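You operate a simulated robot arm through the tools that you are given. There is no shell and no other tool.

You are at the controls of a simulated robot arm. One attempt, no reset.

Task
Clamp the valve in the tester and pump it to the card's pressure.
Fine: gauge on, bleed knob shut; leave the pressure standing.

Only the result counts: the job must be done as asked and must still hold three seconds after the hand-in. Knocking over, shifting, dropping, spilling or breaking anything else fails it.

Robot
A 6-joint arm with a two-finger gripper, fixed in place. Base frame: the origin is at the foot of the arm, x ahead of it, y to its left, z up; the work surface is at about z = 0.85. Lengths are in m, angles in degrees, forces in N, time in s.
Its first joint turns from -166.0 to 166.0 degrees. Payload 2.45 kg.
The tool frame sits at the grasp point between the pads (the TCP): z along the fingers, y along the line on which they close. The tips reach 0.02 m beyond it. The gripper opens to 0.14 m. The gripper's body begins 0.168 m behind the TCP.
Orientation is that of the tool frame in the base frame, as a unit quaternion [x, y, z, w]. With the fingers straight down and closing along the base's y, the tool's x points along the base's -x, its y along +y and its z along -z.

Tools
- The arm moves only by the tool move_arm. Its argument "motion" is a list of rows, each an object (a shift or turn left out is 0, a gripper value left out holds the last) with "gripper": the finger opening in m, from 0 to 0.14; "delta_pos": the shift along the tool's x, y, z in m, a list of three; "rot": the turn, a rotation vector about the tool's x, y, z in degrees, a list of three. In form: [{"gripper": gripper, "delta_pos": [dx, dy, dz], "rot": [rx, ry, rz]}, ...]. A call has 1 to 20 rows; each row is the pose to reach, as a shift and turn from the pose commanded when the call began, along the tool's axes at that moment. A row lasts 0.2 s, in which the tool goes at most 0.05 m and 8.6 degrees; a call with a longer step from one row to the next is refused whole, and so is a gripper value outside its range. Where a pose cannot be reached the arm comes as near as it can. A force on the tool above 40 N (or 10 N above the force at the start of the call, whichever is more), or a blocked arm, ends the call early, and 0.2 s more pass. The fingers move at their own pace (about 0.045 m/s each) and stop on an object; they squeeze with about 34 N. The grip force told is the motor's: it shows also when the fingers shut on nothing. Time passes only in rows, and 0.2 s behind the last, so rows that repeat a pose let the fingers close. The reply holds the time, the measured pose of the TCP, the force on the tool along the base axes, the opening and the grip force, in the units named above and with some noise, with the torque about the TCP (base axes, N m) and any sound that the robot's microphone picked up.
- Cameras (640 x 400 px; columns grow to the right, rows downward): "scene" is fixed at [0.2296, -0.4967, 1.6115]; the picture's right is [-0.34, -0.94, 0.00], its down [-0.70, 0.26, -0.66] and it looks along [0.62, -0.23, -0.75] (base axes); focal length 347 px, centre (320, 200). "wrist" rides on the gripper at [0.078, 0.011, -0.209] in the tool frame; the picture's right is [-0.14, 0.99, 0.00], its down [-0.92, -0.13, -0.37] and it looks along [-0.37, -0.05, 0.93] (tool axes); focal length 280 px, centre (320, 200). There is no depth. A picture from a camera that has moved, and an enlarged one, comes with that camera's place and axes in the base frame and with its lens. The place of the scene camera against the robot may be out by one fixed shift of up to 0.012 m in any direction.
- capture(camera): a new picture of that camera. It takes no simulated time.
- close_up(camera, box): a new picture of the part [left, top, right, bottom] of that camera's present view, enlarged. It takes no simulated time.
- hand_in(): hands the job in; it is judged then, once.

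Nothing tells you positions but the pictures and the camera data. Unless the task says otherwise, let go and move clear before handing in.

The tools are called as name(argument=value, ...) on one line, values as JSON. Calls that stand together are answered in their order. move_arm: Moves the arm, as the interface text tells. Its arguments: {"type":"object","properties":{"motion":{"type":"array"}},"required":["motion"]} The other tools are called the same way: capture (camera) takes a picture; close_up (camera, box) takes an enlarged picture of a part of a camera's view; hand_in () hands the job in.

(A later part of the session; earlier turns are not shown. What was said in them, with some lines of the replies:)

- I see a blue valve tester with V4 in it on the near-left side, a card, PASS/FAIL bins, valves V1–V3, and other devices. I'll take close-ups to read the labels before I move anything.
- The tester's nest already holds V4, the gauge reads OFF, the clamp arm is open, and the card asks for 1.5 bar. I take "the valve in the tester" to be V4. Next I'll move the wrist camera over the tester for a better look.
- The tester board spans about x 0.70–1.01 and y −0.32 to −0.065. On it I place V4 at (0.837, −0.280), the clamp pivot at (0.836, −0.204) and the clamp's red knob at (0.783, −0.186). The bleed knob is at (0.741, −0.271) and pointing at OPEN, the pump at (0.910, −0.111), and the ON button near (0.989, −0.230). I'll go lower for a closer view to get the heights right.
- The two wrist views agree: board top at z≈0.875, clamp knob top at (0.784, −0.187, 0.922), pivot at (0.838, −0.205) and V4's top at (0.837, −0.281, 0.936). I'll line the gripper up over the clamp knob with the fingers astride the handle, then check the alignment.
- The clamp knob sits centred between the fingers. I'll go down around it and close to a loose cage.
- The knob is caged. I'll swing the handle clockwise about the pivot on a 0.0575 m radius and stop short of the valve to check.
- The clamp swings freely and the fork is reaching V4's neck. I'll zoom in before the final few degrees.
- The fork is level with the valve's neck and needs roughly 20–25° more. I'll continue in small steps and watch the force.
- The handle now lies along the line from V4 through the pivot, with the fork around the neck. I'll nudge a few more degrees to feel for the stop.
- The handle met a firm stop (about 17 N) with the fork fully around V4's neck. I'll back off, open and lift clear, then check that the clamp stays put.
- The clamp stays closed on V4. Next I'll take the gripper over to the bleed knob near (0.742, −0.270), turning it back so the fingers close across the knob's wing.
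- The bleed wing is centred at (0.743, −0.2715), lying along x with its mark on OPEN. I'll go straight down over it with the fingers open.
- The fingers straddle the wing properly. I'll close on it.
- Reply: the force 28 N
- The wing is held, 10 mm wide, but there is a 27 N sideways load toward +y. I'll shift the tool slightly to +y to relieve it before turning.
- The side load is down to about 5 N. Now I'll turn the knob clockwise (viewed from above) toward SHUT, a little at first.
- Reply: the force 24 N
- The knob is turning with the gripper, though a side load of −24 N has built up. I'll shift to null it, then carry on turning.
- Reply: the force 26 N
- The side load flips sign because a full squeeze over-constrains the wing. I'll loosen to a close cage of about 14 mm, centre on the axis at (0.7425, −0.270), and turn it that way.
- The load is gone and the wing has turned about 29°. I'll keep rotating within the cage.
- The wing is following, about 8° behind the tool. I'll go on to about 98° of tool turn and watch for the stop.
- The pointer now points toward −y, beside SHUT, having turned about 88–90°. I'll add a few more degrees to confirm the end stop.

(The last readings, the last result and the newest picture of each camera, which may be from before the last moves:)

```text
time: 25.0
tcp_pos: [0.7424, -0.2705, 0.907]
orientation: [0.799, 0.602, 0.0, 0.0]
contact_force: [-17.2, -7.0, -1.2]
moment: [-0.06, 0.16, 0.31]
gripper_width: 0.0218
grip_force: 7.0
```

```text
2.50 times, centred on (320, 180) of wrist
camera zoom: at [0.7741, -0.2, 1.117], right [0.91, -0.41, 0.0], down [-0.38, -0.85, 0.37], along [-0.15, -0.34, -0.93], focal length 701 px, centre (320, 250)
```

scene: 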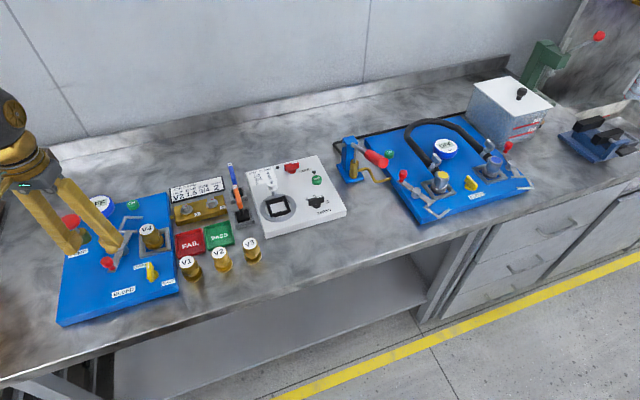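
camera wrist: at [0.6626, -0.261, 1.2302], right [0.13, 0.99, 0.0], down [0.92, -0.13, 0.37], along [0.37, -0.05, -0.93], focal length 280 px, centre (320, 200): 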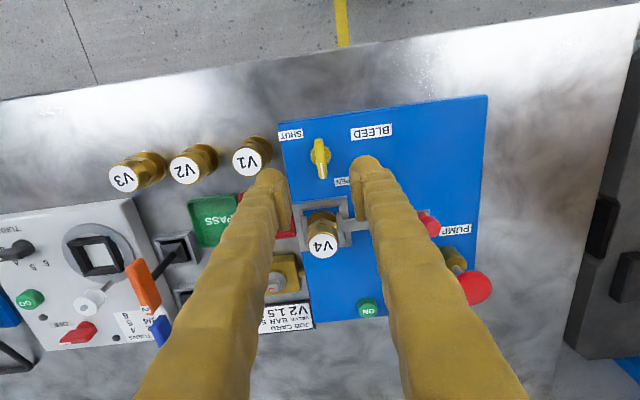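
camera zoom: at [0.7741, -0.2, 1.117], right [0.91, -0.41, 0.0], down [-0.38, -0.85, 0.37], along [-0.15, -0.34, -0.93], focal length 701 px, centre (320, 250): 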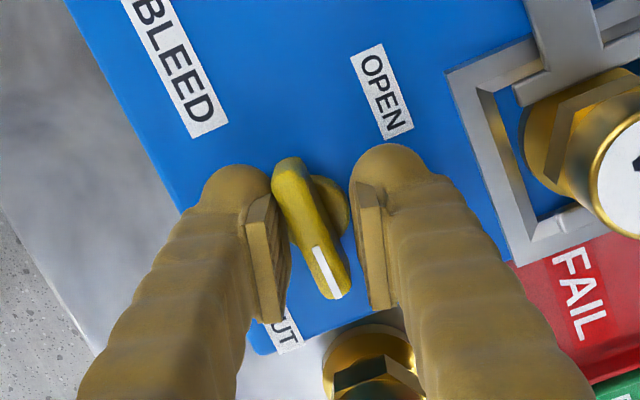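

The moment rose to 0.31 N·m while the wing stayed still, so the bleed is at its SHUT stop. I'll open, lift off and verify.

move_arm(motion=[{"gripper": 0.03, "rot": [0, 0, -2]}, {"gripper": 0.05, "rot": [0, 0, -5]}, {"gripper": 0.05, "rot": [0, 0, -5]}, {"gripper": 0.05, "delta_pos": [0, 0, -0.02], "rot": [0, 0, -5]}, {"gripper": 0.05, "delta_pos": [0, 0, -0.05], "rot": [0, 0, -5]}, {"gripper": 0.05, "delta_pos": [0, 0, -0.09], "rot": [0, 0, -5]}, {"gripper": 0.05, "delta_pos": [0, 0, -0.13], "rot": [0, 0, -5]}])

capture(camera="wrist")

close_up(camera="scene", box=[50, 185, 190, 330])

close_up(camera="scene", box=[110, 240, 190, 300])

```text
time: 26.6
tcp_pos: [0.7424, -0.2711, 1.0381]
orientation: [0.772, 0.636, 0.0, 0.0]
contact_force: [0.5, 0.1, -0.1]
moment: [0.02, -0.01, -0.01]
gripper_width: 0.0502
grip_force: 0.0
```

```text
taken
camera wrist: at [0.7675, -0.1974, 1.249], right [0.95, -0.32, 0.0], down [-0.3, -0.88, 0.37], along [-0.12, -0.35, -0.93], focal length 280 px, centre (320, 200)
```

wrist: 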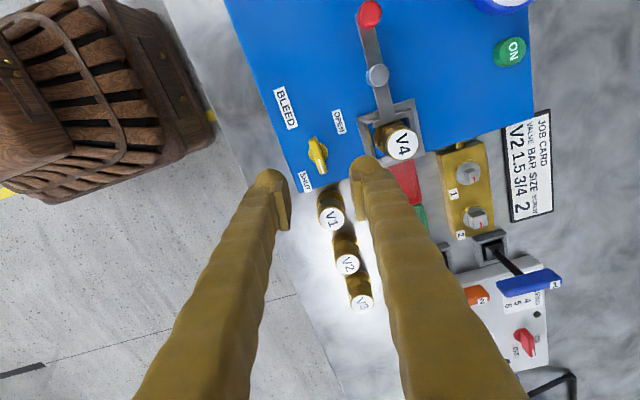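

```text
2.76 times, centred on (120, 258) of scene
camera zoom: at [0.2296, -0.4967, 1.6115], right [-0.34, -0.94, 0.0], down [-0.7, 0.26, -0.66], along [0.62, -0.23, -0.75], focal length 956 px, centre (872, 41)
```

zoom: 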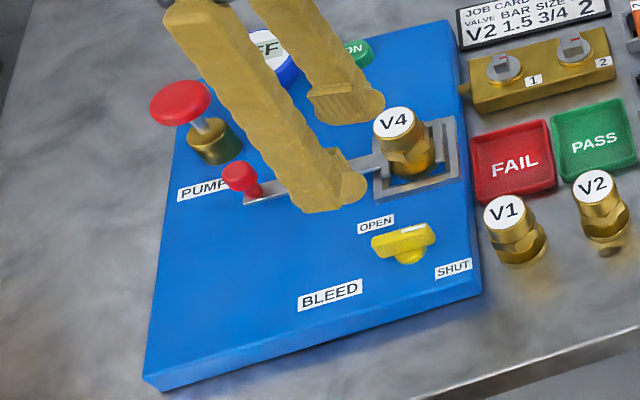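

```text
6.67 times, centred on (150, 270) of scene
camera zoom: at [0.2296, -0.4967, 1.6115], right [-0.34, -0.94, 0.0], down [-0.7, 0.26, -0.66], along [0.62, -0.23, -0.75], focal length 2311 px, centre (1453, -267)
```

zoom: 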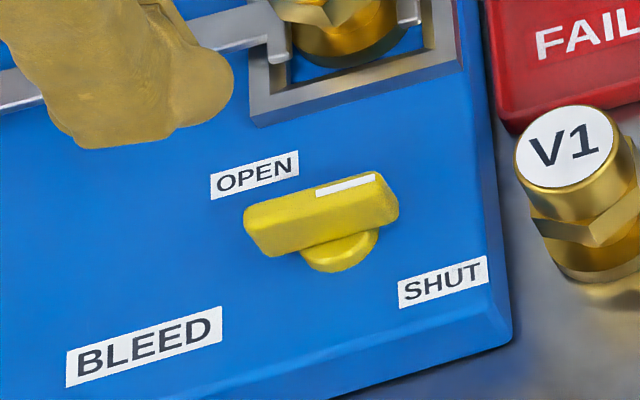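

V4 is clamped and the bleed pointer is on SHUT. Next is the ON button near (0.988, −0.233), which is at the edge of reach, so I'll turn the tool back, close the fingers, and tilt outward to reach it.

move_arm(motion=[{"gripper": 0.0, "delta_pos": [0.0055, 0.0129, -0.012], "rot": [0, 0, -7.8]}, {"delta_pos": [0.011, 0.0258, -0.012], "rot": [0, 0, -15.6]}, {"delta_pos": [0.0165, 0.0386, -0.012], "rot": [0, 0, -23.4]}, {"delta_pos": [0.0219, 0.0515, -0.012], "rot": [0, 0, -31.1]}, {"delta_pos": [0.0274, 0.0644, -0.012], "rot": [0, 0, -38.9]}, {"delta_pos": [0.0329, 0.0773, -0.012], "rot": [0, 0, -46.7]}, {"delta_pos": [0.0384, 0.0901, -0.012], "rot": [0, 0, -54.5]}, {"delta_pos": [0.0439, 0.103, -0.012], "rot": [0, 0, -62.3]}, {"delta_pos": [0.0494, 0.1159, -0.012], "rot": [0, 0, -70.1]}, {"delta_pos": [0.0548, 0.1288, -0.012], "rot": [0, 0, -77.9]}, {"delta_pos": [0.0603, 0.1416, -0.012], "rot": [0, 0, -85.6]}, {"delta_pos": [0.0658, 0.1545, -0.012], "rot": [0, 0, -93.4]}, {"delta_pos": [0.0713, 0.1674, -0.012], "rot": [0, 0, -101]}, {"delta_pos": [0.0713, 0.1674, -0.012], "rot": [0, 0, -101]}])

capture(camera="wrist")

close_up(camera="wrist", box=[220, 60, 420, 240])

```text
time: 29.6
tcp_pos: [0.9192, -0.2336, 1.0507]
orientation: [-0.001, 1.0, -0.001, 0.0]
contact_force: [0.1, -0.7, 0.6]
moment: [-0.01, 0.05, -0.02]
gripper_width: 0.0
grip_force: 29.7
```

```text
taken
camera wrist: at [0.8419, -0.2232, 1.2604], right [0.14, 0.99, 0.0], down [0.92, -0.13, 0.37], along [0.37, -0.05, -0.93], focal length 280 px, centre (320, 200)
```

wrist: 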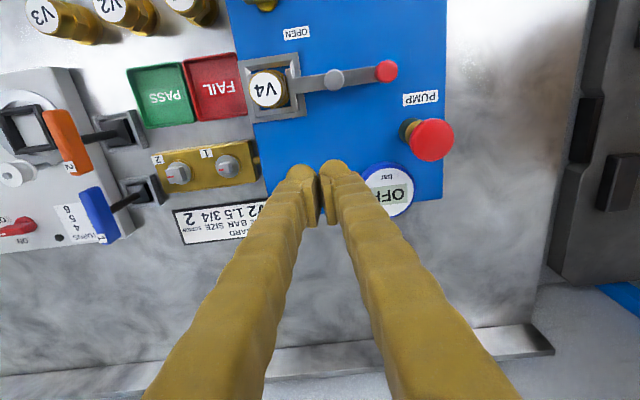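

```text
2.22 times, centred on (320, 150) of wrist
camera zoom: at [0.8419, -0.2232, 1.2604], right [0.14, 0.99, 0.0], down [0.92, -0.13, 0.37], along [0.37, -0.05, -0.93], focal length 623 px, centre (320, 311)
```

zoom: 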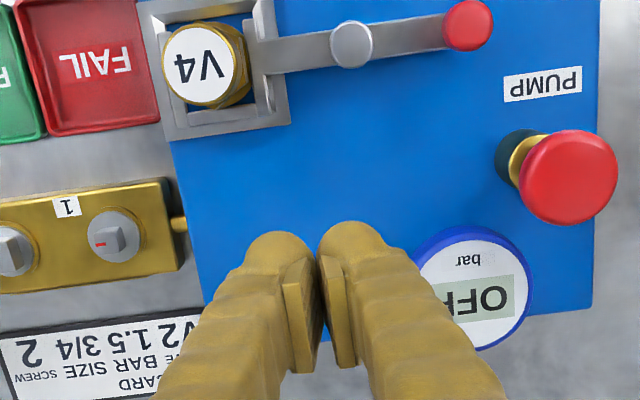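

The fingers hide the ON button from this angle, but earlier views put it at about (0.988, −0.232), top z≈0.885. I'll tilt the tool 25° outward and move to hover above it.

move_arm(motion=[{"gripper": 0.0, "delta_pos": [-0.005, 0.001, 0.005], "rot": [0, -6, 0]}, {"delta_pos": [-0.015, 0.001, 0.01], "rot": [0, -12, 0]}, {"delta_pos": [-0.03, 0.001, 0.02], "rot": [0, -18, 0]}, {"delta_pos": [-0.045, 0.001, 0.035], "rot": [0, -25, 0]}, {"delta_pos": [-0.06, 0.001, 0.055], "rot": [0, -25, 0]}, {"delta_pos": [-0.071, 0.001, 0.075], "rot": [0, -25, 0]}, {"delta_pos": [-0.071, 0.001, 0.09], "rot": [0, -25, 0]}, {"delta_pos": [-0.071, 0.001, 0.09], "rot": [0, -25, 0]}])

capture(camera="wrist")

close_up(camera="scene", box=[50, 165, 190, 300])

```text
time: 31.4
tcp_pos: [0.9926, -0.2322, 0.9596]
orientation: [0.0, 0.976, 0.001, 0.217]
contact_force: [0.2, 0.4, -0.1]
moment: [-0.04, 0.0, -0.02]
gripper_width: 0.0
grip_force: 29.5
```

```text
taken
camera wrist: at [0.8324, -0.2229, 1.1177], right [0.12, 0.99, 0.06], down [0.68, -0.13, 0.72], along [0.72, -0.05, -0.69], focal length 280 px, centre (320, 200)
```

wrist: 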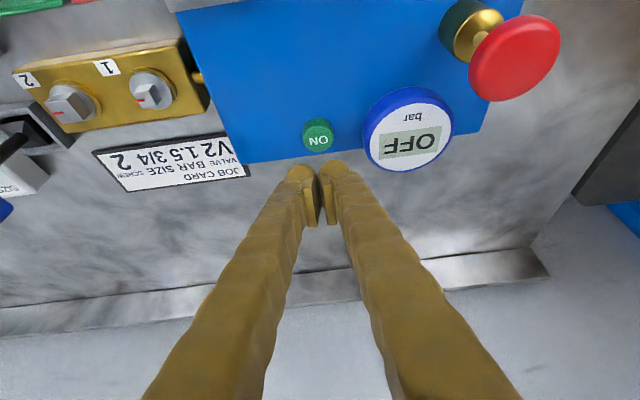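

```text
2.96 times, centred on (120, 232) of scene
camera zoom: at [0.2296, -0.4967, 1.6115], right [-0.34, -0.94, 0.0], down [-0.7, 0.26, -0.66], along [0.62, -0.23, -0.75], focal length 1027 px, centre (913, 104)
```

zoom: 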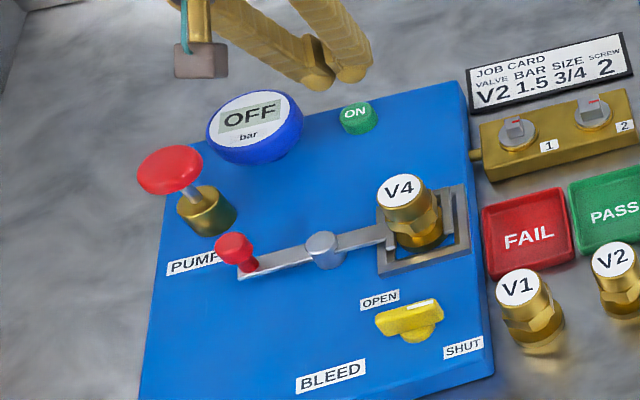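

The ON button shows clearly at about (0.984, −0.230), just below the fingertips. I'll move in above it, then press down in small steps.

move_arm(motion=[{"gripper": 0.0, "delta_pos": [0.007, 0.001, 0.011]}, {"delta_pos": [0.014, 0.0015, 0.023]}, {"delta_pos": [0.0205, 0.002, 0.0346]}])

close_up(camera="wrist", box=[220, 90, 460, 240])

close_up(camera="scene", box=[80, 175, 160, 235])

```text
time: 32.2
tcp_pos: [0.9897, -0.2289, 0.9192]
orientation: [0.0, 0.976, 0.0, 0.216]
contact_force: [0.5, -0.1, -0.3]
moment: [0.02, 0.01, 0.01]
gripper_width: 0.0
grip_force: 29.4
```

```text
2.67 times, centred on (340, 165) of wrist
camera zoom: at [0.8296, -0.2201, 1.0765], right [0.12, 0.99, 0.06], down [0.68, -0.13, 0.72], along [0.72, -0.05, -0.69], focal length 748 px, centre (267, 293)
```

zoom: 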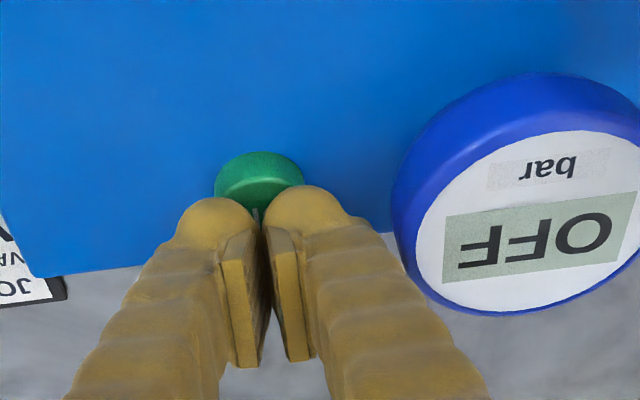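

```text
6.67 times, centred on (120, 205) of scene
camera zoom: at [0.2296, -0.4967, 1.6115], right [-0.34, -0.94, 0.0], down [-0.7, 0.26, -0.66], along [0.62, -0.23, -0.75], focal length 2311 px, centre (1653, 167)
```

zoom: 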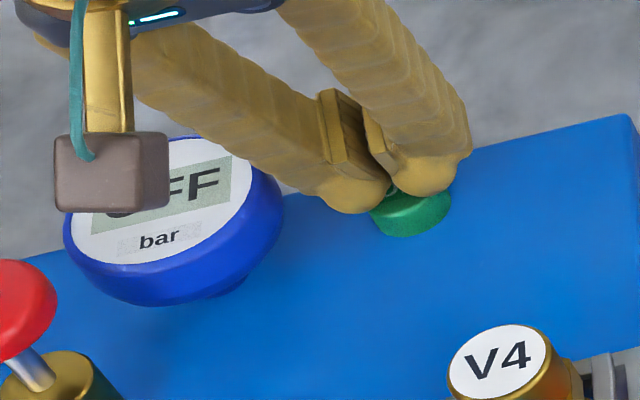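

The fingertips are right above the button. I'll press down slowly.

move_arm(motion=[{"gripper": 0.0, "delta_pos": [0.0013, 0, 0.0027]}, {"delta_pos": [0.0025, 0, 0.0054]}, {"delta_pos": [0.0038, 0, 0.0082]}])

close_up(camera="scene", box=[80, 175, 160, 235])

```text
time: 33.0
tcp_pos: [0.9881, -0.2304, 0.9123]
orientation: [0.0, 0.976, 0.0, 0.217]
contact_force: [0.6, 0.6, 3.3]
moment: [0.03, -0.01, 0.0]
gripper_width: 0.0059
grip_force: 29.5
heard: click
```

```text
6.67 times, centred on (120, 205) of scene
camera zoom: at [0.2296, -0.4967, 1.6115], right [-0.34, -0.94, 0.0], down [-0.7, 0.26, -0.66], along [0.62, -0.23, -0.75], focal length 2311 px, centre (1653, 167)
```

zoom: 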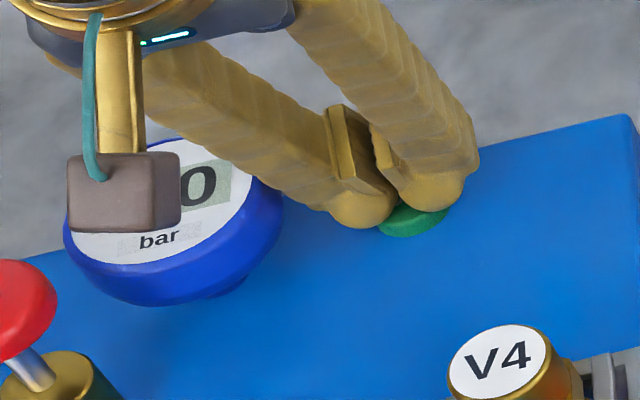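

A click was heard and the gauge now shows a digit, so it is on. I'll lift straight up and read it.

move_arm(motion=[{"gripper": 0.0, "delta_pos": [-0.0042, 0, -0.0091]}, {"delta_pos": [-0.0127, 0, -0.0272]}, {"delta_pos": [-0.0254, 0, -0.0544]}, {"delta_pos": [-0.0338, 0, -0.0725]}])

close_up(camera="wrist", box=[220, 40, 500, 220])

close_up(camera="scene", box=[50, 175, 170, 265])

```text
time: 34.0
tcp_pos: [0.9874, -0.2294, 0.9907]
orientation: [-0.001, 0.976, 0.001, 0.217]
contact_force: [0.4, -0.1, 0.5]
moment: [-0.01, 0.01, 0.05]
gripper_width: 0.0002
grip_force: 29.3
```

```text
2.22 times, centred on (360, 130) of wrist
camera zoom: at [0.8284, -0.2196, 1.1484], right [0.12, 0.99, 0.06], down [0.68, -0.13, 0.72], along [0.72, -0.05, -0.69], focal length 623 px, centre (231, 356)
```

zoom: 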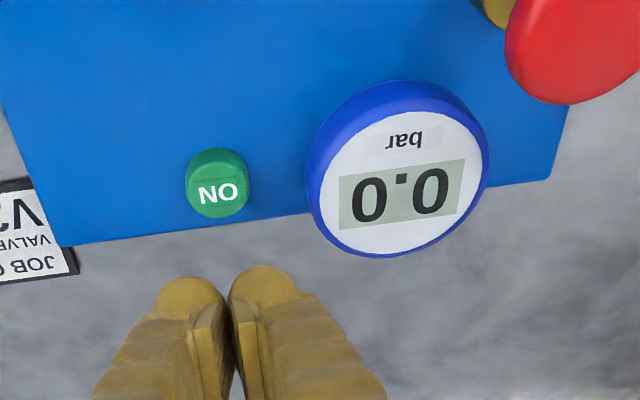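

```text
4.44 times, centred on (110, 220) of scene
camera zoom: at [0.2296, -0.4967, 1.6115], right [-0.34, -0.94, 0.0], down [-0.7, 0.26, -0.66], along [0.62, -0.23, -0.75], focal length 1541 px, centre (1253, 111)
```

zoom: 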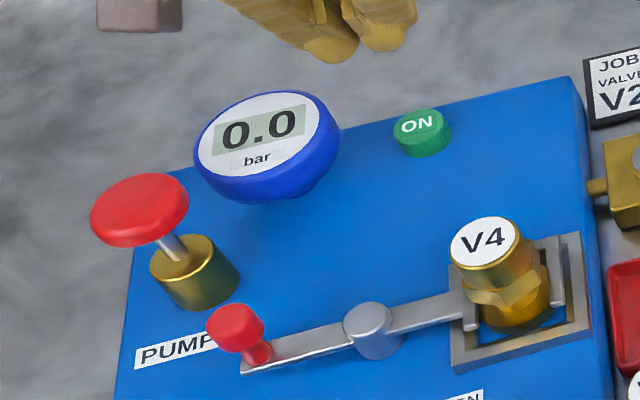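

The gauge reads 0.0 bar. Next I'll bring the tool upright over the pump knob at (0.910, −0.111, top ≈0.956).

move_arm(motion=[{"gripper": 0.0, "delta_pos": [0.0, 0.01, -0.03], "rot": [0, 5, 0]}, {"delta_pos": [0.012, 0.03, -0.045], "rot": [0, 10, 0]}, {"delta_pos": [0.025, 0.055, -0.055], "rot": [0, 15, 0]}, {"delta_pos": [0.038, 0.08, -0.0597], "rot": [0, 20, 0]}, {"delta_pos": [0.05, 0.105, -0.0597], "rot": [0, 25, 0]}, {"delta_pos": [0.0571, 0.119, -0.0597], "rot": [0, 25, 0]}, {"delta_pos": [0.0571, 0.119, -0.0597], "rot": [0, 25, 0]}])

capture(camera="wrist")

close_up(camera="scene", box=[20, 160, 160, 265])

```text
time: 35.6
tcp_pos: [0.9123, -0.1126, 1.0193]
orientation: [-0.001, 1.0, 0.0, 0.0]
contact_force: [-0.5, -0.9, -0.7]
moment: [-0.01, 0.02, 0.0]
gripper_width: 0.0
grip_force: 29.4
```

```text
taken
camera wrist: at [0.8332, -0.1021, 1.2301], right [0.14, 0.99, 0.0], down [0.92, -0.13, 0.37], along [0.36, -0.05, -0.93], focal length 280 px, centre (320, 200)
```

wrist: 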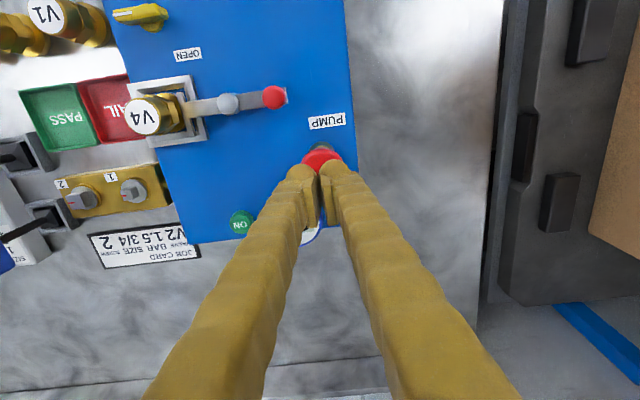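

```text
3.81 times, centred on (90, 212) of scene
camera zoom: at [0.2296, -0.4967, 1.6115], right [-0.34, -0.94, 0.0], down [-0.7, 0.26, -0.66], along [0.62, -0.23, -0.75], focal length 1321 px, centre (1196, 152)
```

zoom: 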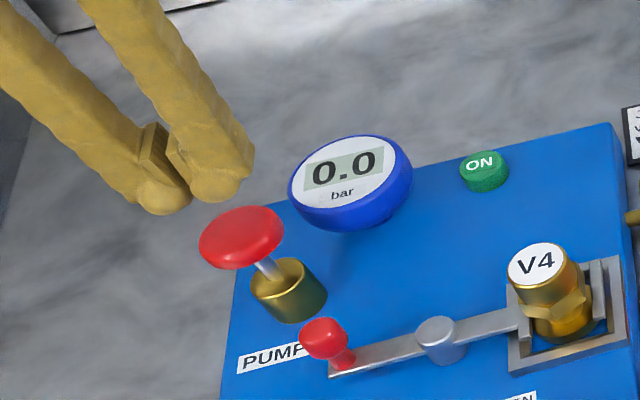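

The fingertips hang over the pump's red cap, and the gauge stays in view of the scene camera. I'll press the first stroke down in small steps.

move_arm(motion=[{"gripper": 0.0, "delta_pos": [0.001, 0.001, 0.02]}, {"delta_pos": [0.002, 0.0015, 0.035]}, {"delta_pos": [0.002, 0.0015, 0.041]}, {"delta_pos": [0.002, 0.0015, 0.046]}, {"delta_pos": [0.002, 0.0015, 0.05]}])

close_up(camera="scene", box=[20, 160, 160, 265])

```text
time: 36.8
tcp_pos: [0.9088, -0.1112, 0.9695]
orientation: [0.001, 1.0, 0.001, 0.0]
contact_force: [0.0, -0.8, 2.2]
moment: [-0.07, 0.0, 0.0]
gripper_width: 0.0061
grip_force: 29.4
```

```text
3.81 times, centred on (90, 212) of scene
camera zoom: at [0.2296, -0.4967, 1.6115], right [-0.34, -0.94, 0.0], down [-0.7, 0.26, -0.66], along [0.62, -0.23, -0.75], focal length 1321 px, centre (1196, 152)
```

zoom: 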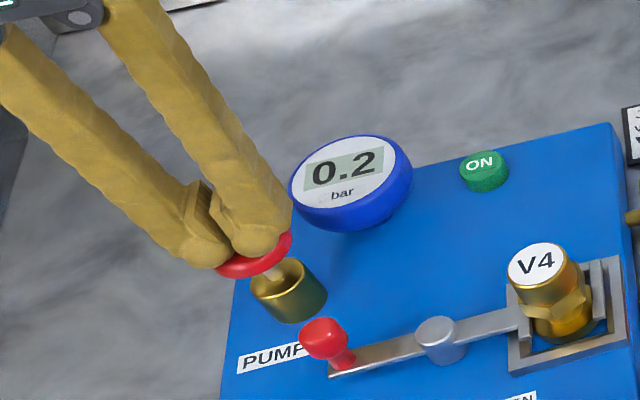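

The gauge rises with the stroke and shows 0.2 bar part-way down. I'll push on toward the bottom of the stroke.

move_arm(motion=[{"gripper": 0.0, "delta_pos": [0, 0, 0.004]}, {"delta_pos": [0, 0, 0.008]}])

close_up(camera="scene", box=[20, 160, 160, 265])

```text
time: 37.4
tcp_pos: [0.9078, -0.109, 0.9621]
orientation: [0.0, 1.0, 0.0, 0.001]
contact_force: [1.5, 1.4, 2.4]
moment: [0.02, -0.05, 0.02]
gripper_width: 0.006
grip_force: 29.7
```

```text
3.81 times, centred on (90, 212) of scene
camera zoom: at [0.2296, -0.4967, 1.6115], right [-0.34, -0.94, 0.0], down [-0.7, 0.26, -0.66], along [0.62, -0.23, -0.75], focal length 1321 px, centre (1196, 152)
```

zoom: 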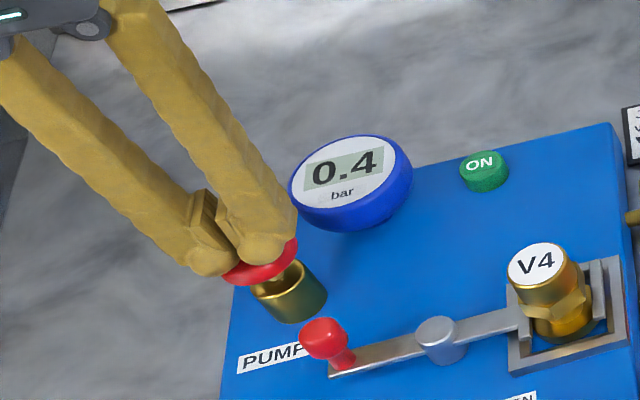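

move_arm(motion=[{"gripper": 0.0, "delta_pos": [0, 0, 0.004]}, {"delta_pos": [0, 0, 0.007]}, {"delta_pos": [0, 0, 0.01]}])

close_up(camera="scene", box=[20, 160, 160, 265])

```text
time: 38.2
tcp_pos: [0.9105, -0.1098, 0.9531]
orientation: [0.0, 1.0, -0.001, 0.001]
contact_force: [2.7, 1.3, 8.7]
moment: [0.04, 0.01, 0.01]
gripper_width: 0.0058
grip_force: 29.1
```

```text
3.81 times, centred on (90, 212) of scene
camera zoom: at [0.2296, -0.4967, 1.6115], right [-0.34, -0.94, 0.0], down [-0.7, 0.26, -0.66], along [0.62, -0.23, -0.75], focal length 1321 px, centre (1196, 152)
```

zoom: 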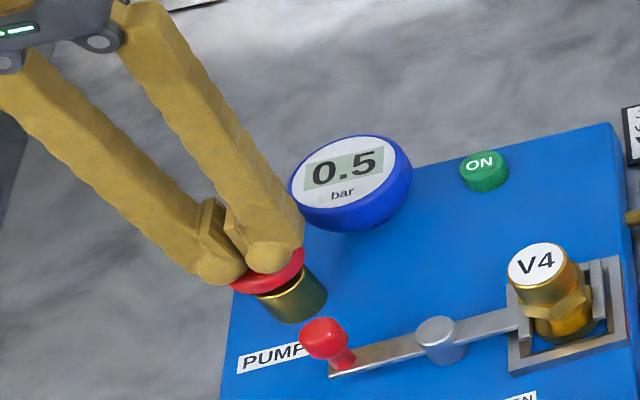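

The stroke bottomed out (8.7 N) at 0.5 bar. I'll raise to let the knob return and see if the pressure holds.

move_arm(motion=[{"gripper": 0.0, "delta_pos": [0, 0, -0.01]}, {"delta_pos": [0, 0, -0.02]}, {"delta_pos": [0, 0, -0.032]}, {"delta_pos": [0, 0, -0.032]}])

close_up(camera="scene", box=[20, 160, 160, 265])

```text
time: 39.2
tcp_pos: [0.9093, -0.1097, 0.9861]
orientation: [0.0, 1.0, -0.001, -0.001]
contact_force: [-0.1, 0.4, -0.6]
moment: [0.0, 0.0, 0.0]
gripper_width: 0.0
grip_force: 29.4
```

```text
3.81 times, centred on (90, 212) of scene
camera zoom: at [0.2296, -0.4967, 1.6115], right [-0.34, -0.94, 0.0], down [-0.7, 0.26, -0.66], along [0.62, -0.23, -0.75], focal length 1321 px, centre (1196, 152)
```

zoom: 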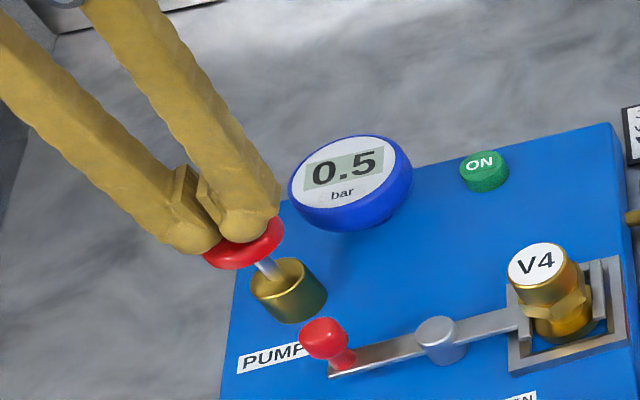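

The knob springs back and 0.5 bar holds. I'll make the second stroke.

move_arm(motion=[{"gripper": 0.0, "delta_pos": [0, 0, 0.01]}, {"delta_pos": [0, 0, 0.018]}, {"delta_pos": [0, 0, 0.026]}, {"delta_pos": [0, 0, 0.032]}])

close_up(camera="scene", box=[20, 160, 160, 265])

```text
time: 40.2
tcp_pos: [0.9086, -0.1104, 0.9531]
orientation: [0.0, 1.0, 0.0, 0.001]
contact_force: [-5.2, 0.0, 13.2]
moment: [0.01, 0.11, -0.01]
gripper_width: 0.0059
grip_force: 28.6
```

```text
3.81 times, centred on (90, 212) of scene
camera zoom: at [0.2296, -0.4967, 1.6115], right [-0.34, -0.94, 0.0], down [-0.7, 0.26, -0.66], along [0.62, -0.23, -0.75], focal length 1321 px, centre (1196, 152)
```

zoom: 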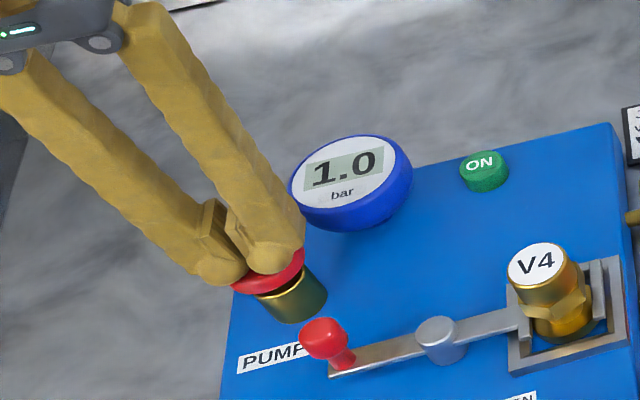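

The gauge reads 1.0 bar. I'll let the knob return and check that it holds before the third stroke.

move_arm(motion=[{"gripper": 0.0, "delta_pos": [0, 0, -0.01]}, {"delta_pos": [0, 0, -0.02]}, {"delta_pos": [0, 0, -0.032]}, {"delta_pos": [0, 0, -0.034]}])

close_up(camera="scene", box=[20, 160, 160, 265])

```text
time: 41.2
tcp_pos: [0.9086, -0.1093, 0.9862]
orientation: [0.0, 1.0, 0.0, 0.0]
contact_force: [0.7, 0.1, 0.4]
moment: [-0.02, 0.03, -0.03]
gripper_width: 0.0002
grip_force: 29.6
```

```text
3.81 times, centred on (90, 212) of scene
camera zoom: at [0.2296, -0.4967, 1.6115], right [-0.34, -0.94, 0.0], down [-0.7, 0.26, -0.66], along [0.62, -0.23, -0.75], focal length 1321 px, centre (1196, 152)
```

zoom: 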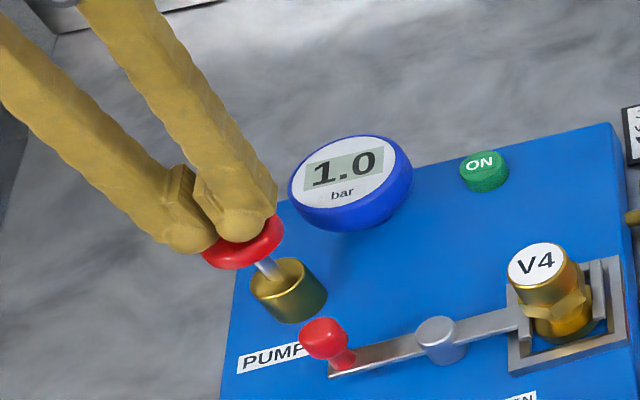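

1.0 bar is holding. For the third stroke I'll stop just short of the bottom and read the gauge.

move_arm(motion=[{"gripper": 0.0, "delta_pos": [0, 0, 0.01]}, {"delta_pos": [0, 0, 0.018]}, {"delta_pos": [0, 0, 0.026]}, {"delta_pos": [0, 0, 0.03]}])

close_up(camera="scene", box=[20, 160, 160, 265])

```text
time: 42.2
tcp_pos: [0.9082, -0.1088, 0.9577]
orientation: [0.0, 1.0, 0.0, 0.0]
contact_force: [0.2, -0.8, 2.9]
moment: [0.02, 0.01, 0.01]
gripper_width: 0.0059
grip_force: 29.3
```

```text
3.81 times, centred on (90, 212) of scene
camera zoom: at [0.2296, -0.4967, 1.6115], right [-0.34, -0.94, 0.0], down [-0.7, 0.26, -0.66], along [0.62, -0.23, -0.75], focal length 1321 px, centre (1196, 152)
```

zoom: 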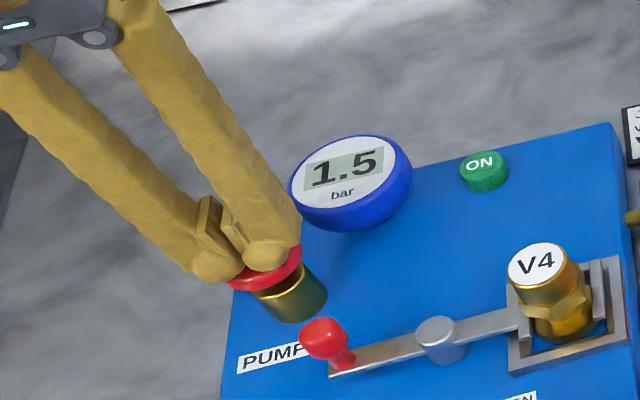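

The gauge shows 1.5 bar about 3 mm short of bottom. A reading of 1.5 could mean anything from 1.45 to 1.55, and full strokes give 0.5 each. I'll ease down another 1.5 mm and read it again.

move_arm(motion=[{"gripper": 0.0, "delta_pos": [0, 0, 0.001]}, {"delta_pos": [0, 0, 0.0015]}])

close_up(camera="scene", box=[20, 160, 160, 265])

```text
time: 42.8
tcp_pos: [0.9087, -0.1096, 0.9558]
orientation: [0.0, 1.0, 0.001, 0.0]
contact_force: [0.8, -0.3, 3.3]
moment: [-0.02, 0.0, 0.0]
gripper_width: 0.0062
grip_force: 29.3
```

```text
3.81 times, centred on (90, 212) of scene
camera zoom: at [0.2296, -0.4967, 1.6115], right [-0.34, -0.94, 0.0], down [-0.7, 0.26, -0.66], along [0.62, -0.23, -0.75], focal length 1321 px, centre (1196, 152)
```

zoom: 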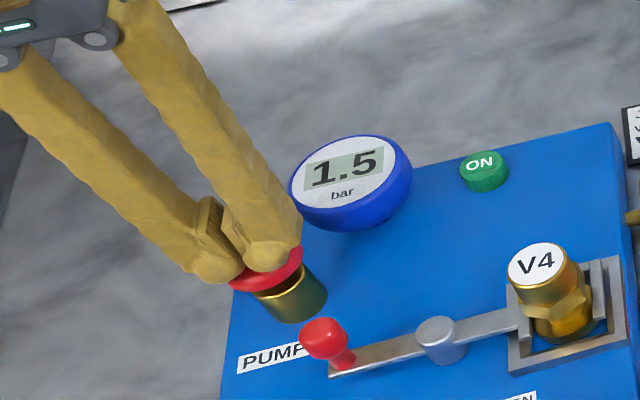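

Still 1.5 bar. I'll ease down one last millimetre, then release and watch whether it holds for a few seconds.

move_arm(motion=[{"gripper": 0.0, "delta_pos": [0, 0, 0.001]}])

close_up(camera="scene", box=[20, 160, 160, 265])

```text
time: 43.2
tcp_pos: [0.9091, -0.1092, 0.9538]
orientation: [0.0, 1.0, 0.0, -0.001]
contact_force: [1.0, 1.5, 4.3]
moment: [0.07, -0.01, 0.0]
gripper_width: 0.0061
grip_force: 29.4
```

```text
3.81 times, centred on (90, 212) of scene
camera zoom: at [0.2296, -0.4967, 1.6115], right [-0.34, -0.94, 0.0], down [-0.7, 0.26, -0.66], along [0.62, -0.23, -0.75], focal length 1321 px, centre (1196, 152)
```

zoom: 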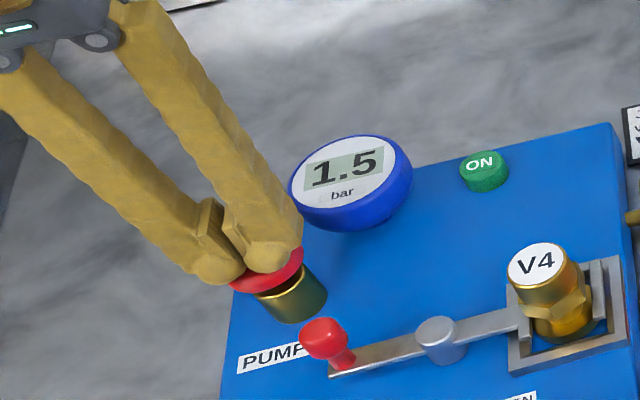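

Still 1.5 bar at the end of the third stroke. I'll release the knob, lift well clear, and hold a while to check the pressure stands.

move_arm(motion=[{"gripper": 0.0, "delta_pos": [0, 0, -0.01]}, {"delta_pos": [0, 0, -0.02]}, {"delta_pos": [0, 0, -0.035]}, {"delta_pos": [0, 0, -0.06]}, {"delta_pos": [0, 0, -0.1]}, {"delta_pos": [0, 0, -0.14]}, {"delta_pos": [0.03, 0, -0.17]}, {"delta_pos": [0.06, 0, -0.2]}, {"delta_pos": [0.09, 0, -0.22]}, {"delta_pos": [0.09, 0, -0.22]}, {"delta_pos": [0.09, 0, -0.22]}, {"delta_pos": [0.09, 0, -0.22]}, {"delta_pos": [0.09, 0, -0.22]}, {"delta_pos": [0.09, 0, -0.22]}, {"delta_pos": [0.09, 0, -0.22]}, {"delta_pos": [0.09, 0, -0.22]}])

close_up(camera="scene", box=[50, 185, 190, 330])

capture(camera="scene")

capture(camera="wrist")

```text
time: 46.6
tcp_pos: [0.8196, -0.1102, 1.1755]
orientation: [0.0, 1.0, 0.0, 0.0]
contact_force: [0.2, -0.1, 0.1]
moment: [0.0, 0.02, -0.02]
gripper_width: 0.0
grip_force: 29.1
```

```text
2.76 times, centred on (120, 258) of scene
camera zoom: at [0.2296, -0.4967, 1.6115], right [-0.34, -0.94, 0.0], down [-0.7, 0.26, -0.66], along [0.62, -0.23, -0.75], focal length 956 px, centre (872, 41)
```

zoom: 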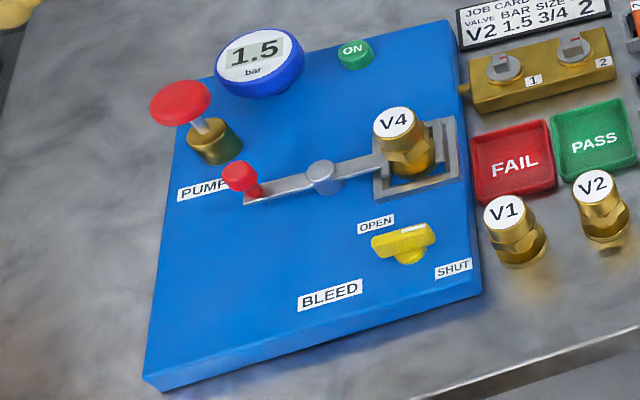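

```text
taken
```

scene: 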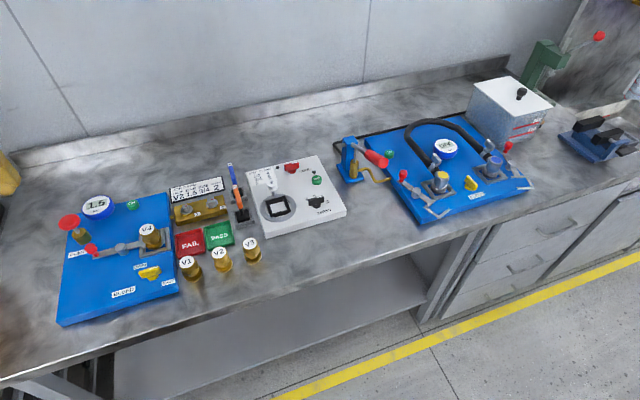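

```text
taken
camera wrist: at [0.7414, -0.1004, 1.3855], right [0.14, 0.99, 0.0], down [0.92, -0.13, 0.37], along [0.37, -0.05, -0.93], focal length 280 px, centre (320, 200)
```

wrist: 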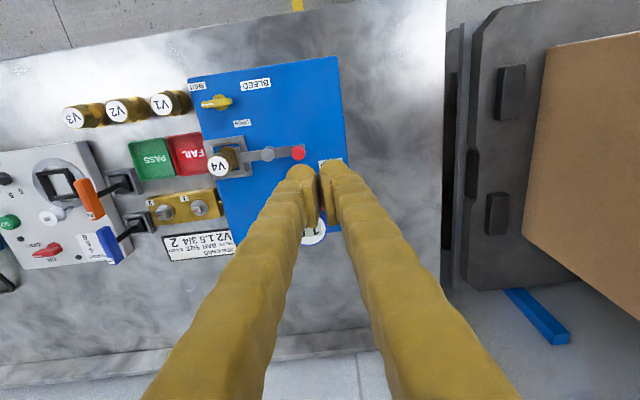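

V4 is clamped, the bleed is on SHUT, and the gauge holds 1.5 bar three seconds after release. I'll wait a few more seconds to rule out a slow leak.

move_arm(motion=[{"delta_pos": [0, 0, 0]}, {"delta_pos": [0, 0, 0]}, {"delta_pos": [0, 0, 0]}, {"delta_pos": [0, 0, 0]}, {"delta_pos": [0, 0, 0]}, {"delta_pos": [0, 0, 0]}, {"delta_pos": [0, 0, 0]}, {"delta_pos": [0, 0, 0]}, {"delta_pos": [0, 0, 0]}, {"delta_pos": [0, 0, 0]}, {"delta_pos": [0, 0, 0]}, {"delta_pos": [0, 0, 0]}, {"delta_pos": [0, 0, 0]}, {"delta_pos": [0, 0, 0]}, {"delta_pos": [0, 0, 0]}, {"delta_pos": [0, 0, 0]}, {"delta_pos": [0, 0, 0]}, {"delta_pos": [0, 0, 0]}, {"delta_pos": [0, 0, 0]}, {"delta_pos": [0, 0, 0]}])

close_up(camera="scene", box=[50, 185, 190, 330])

```text
time: 50.8
tcp_pos: [0.8189, -0.1105, 1.1749]
orientation: [0.0, 1.0, 0.0, 0.0]
contact_force: [-0.1, -0.5, -0.2]
moment: [0.02, 0.04, 0.01]
gripper_width: 0.0001
grip_force: 28.9
```

```text
2.76 times, centred on (120, 258) of scene
camera zoom: at [0.2296, -0.4967, 1.6115], right [-0.34, -0.94, 0.0], down [-0.7, 0.26, -0.66], along [0.62, -0.23, -0.75], focal length 956 px, centre (872, 41)
```

zoom: 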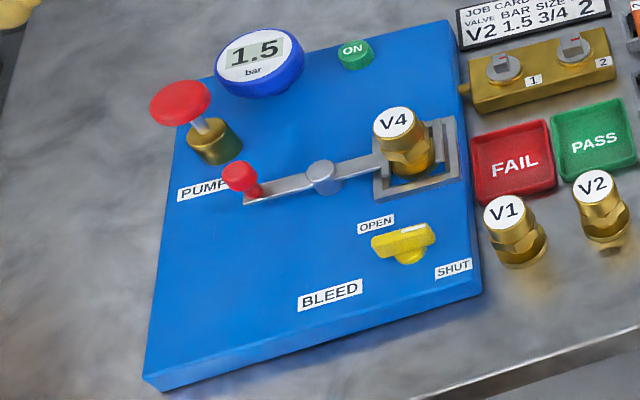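

The gauge still reads 1.5 bar after more than seven seconds, with the clamp closed on V4, the bleed shut, and the arm clear. I'm handing in.

hand_in()

```text
The job is handed in.
```

The job is handed in. The valve in the tester, V4, is clamped and pumped to the card's 1.5 bar. The gauge is on, the bleed knob is at its SHUT stop, and the arm is clear.

- **Pressure:** it took three strokes at about 0.5 bar each. The gauge still read 1.5 bar more than seven seconds after I let go of the pump. It shows one decimal, so the true value could be anywhere from about 1.45 to 1.55 bar.
- **Which valve:** the card lists V2, but V4 was already in the tester. I took "the valve in the tester" to mean V4, and left V1, V2 and V3 where they stood. If you meant V2, this is the wrong valve.
- **Surroundings:** nothing else looks moved or knocked in the last pictures.
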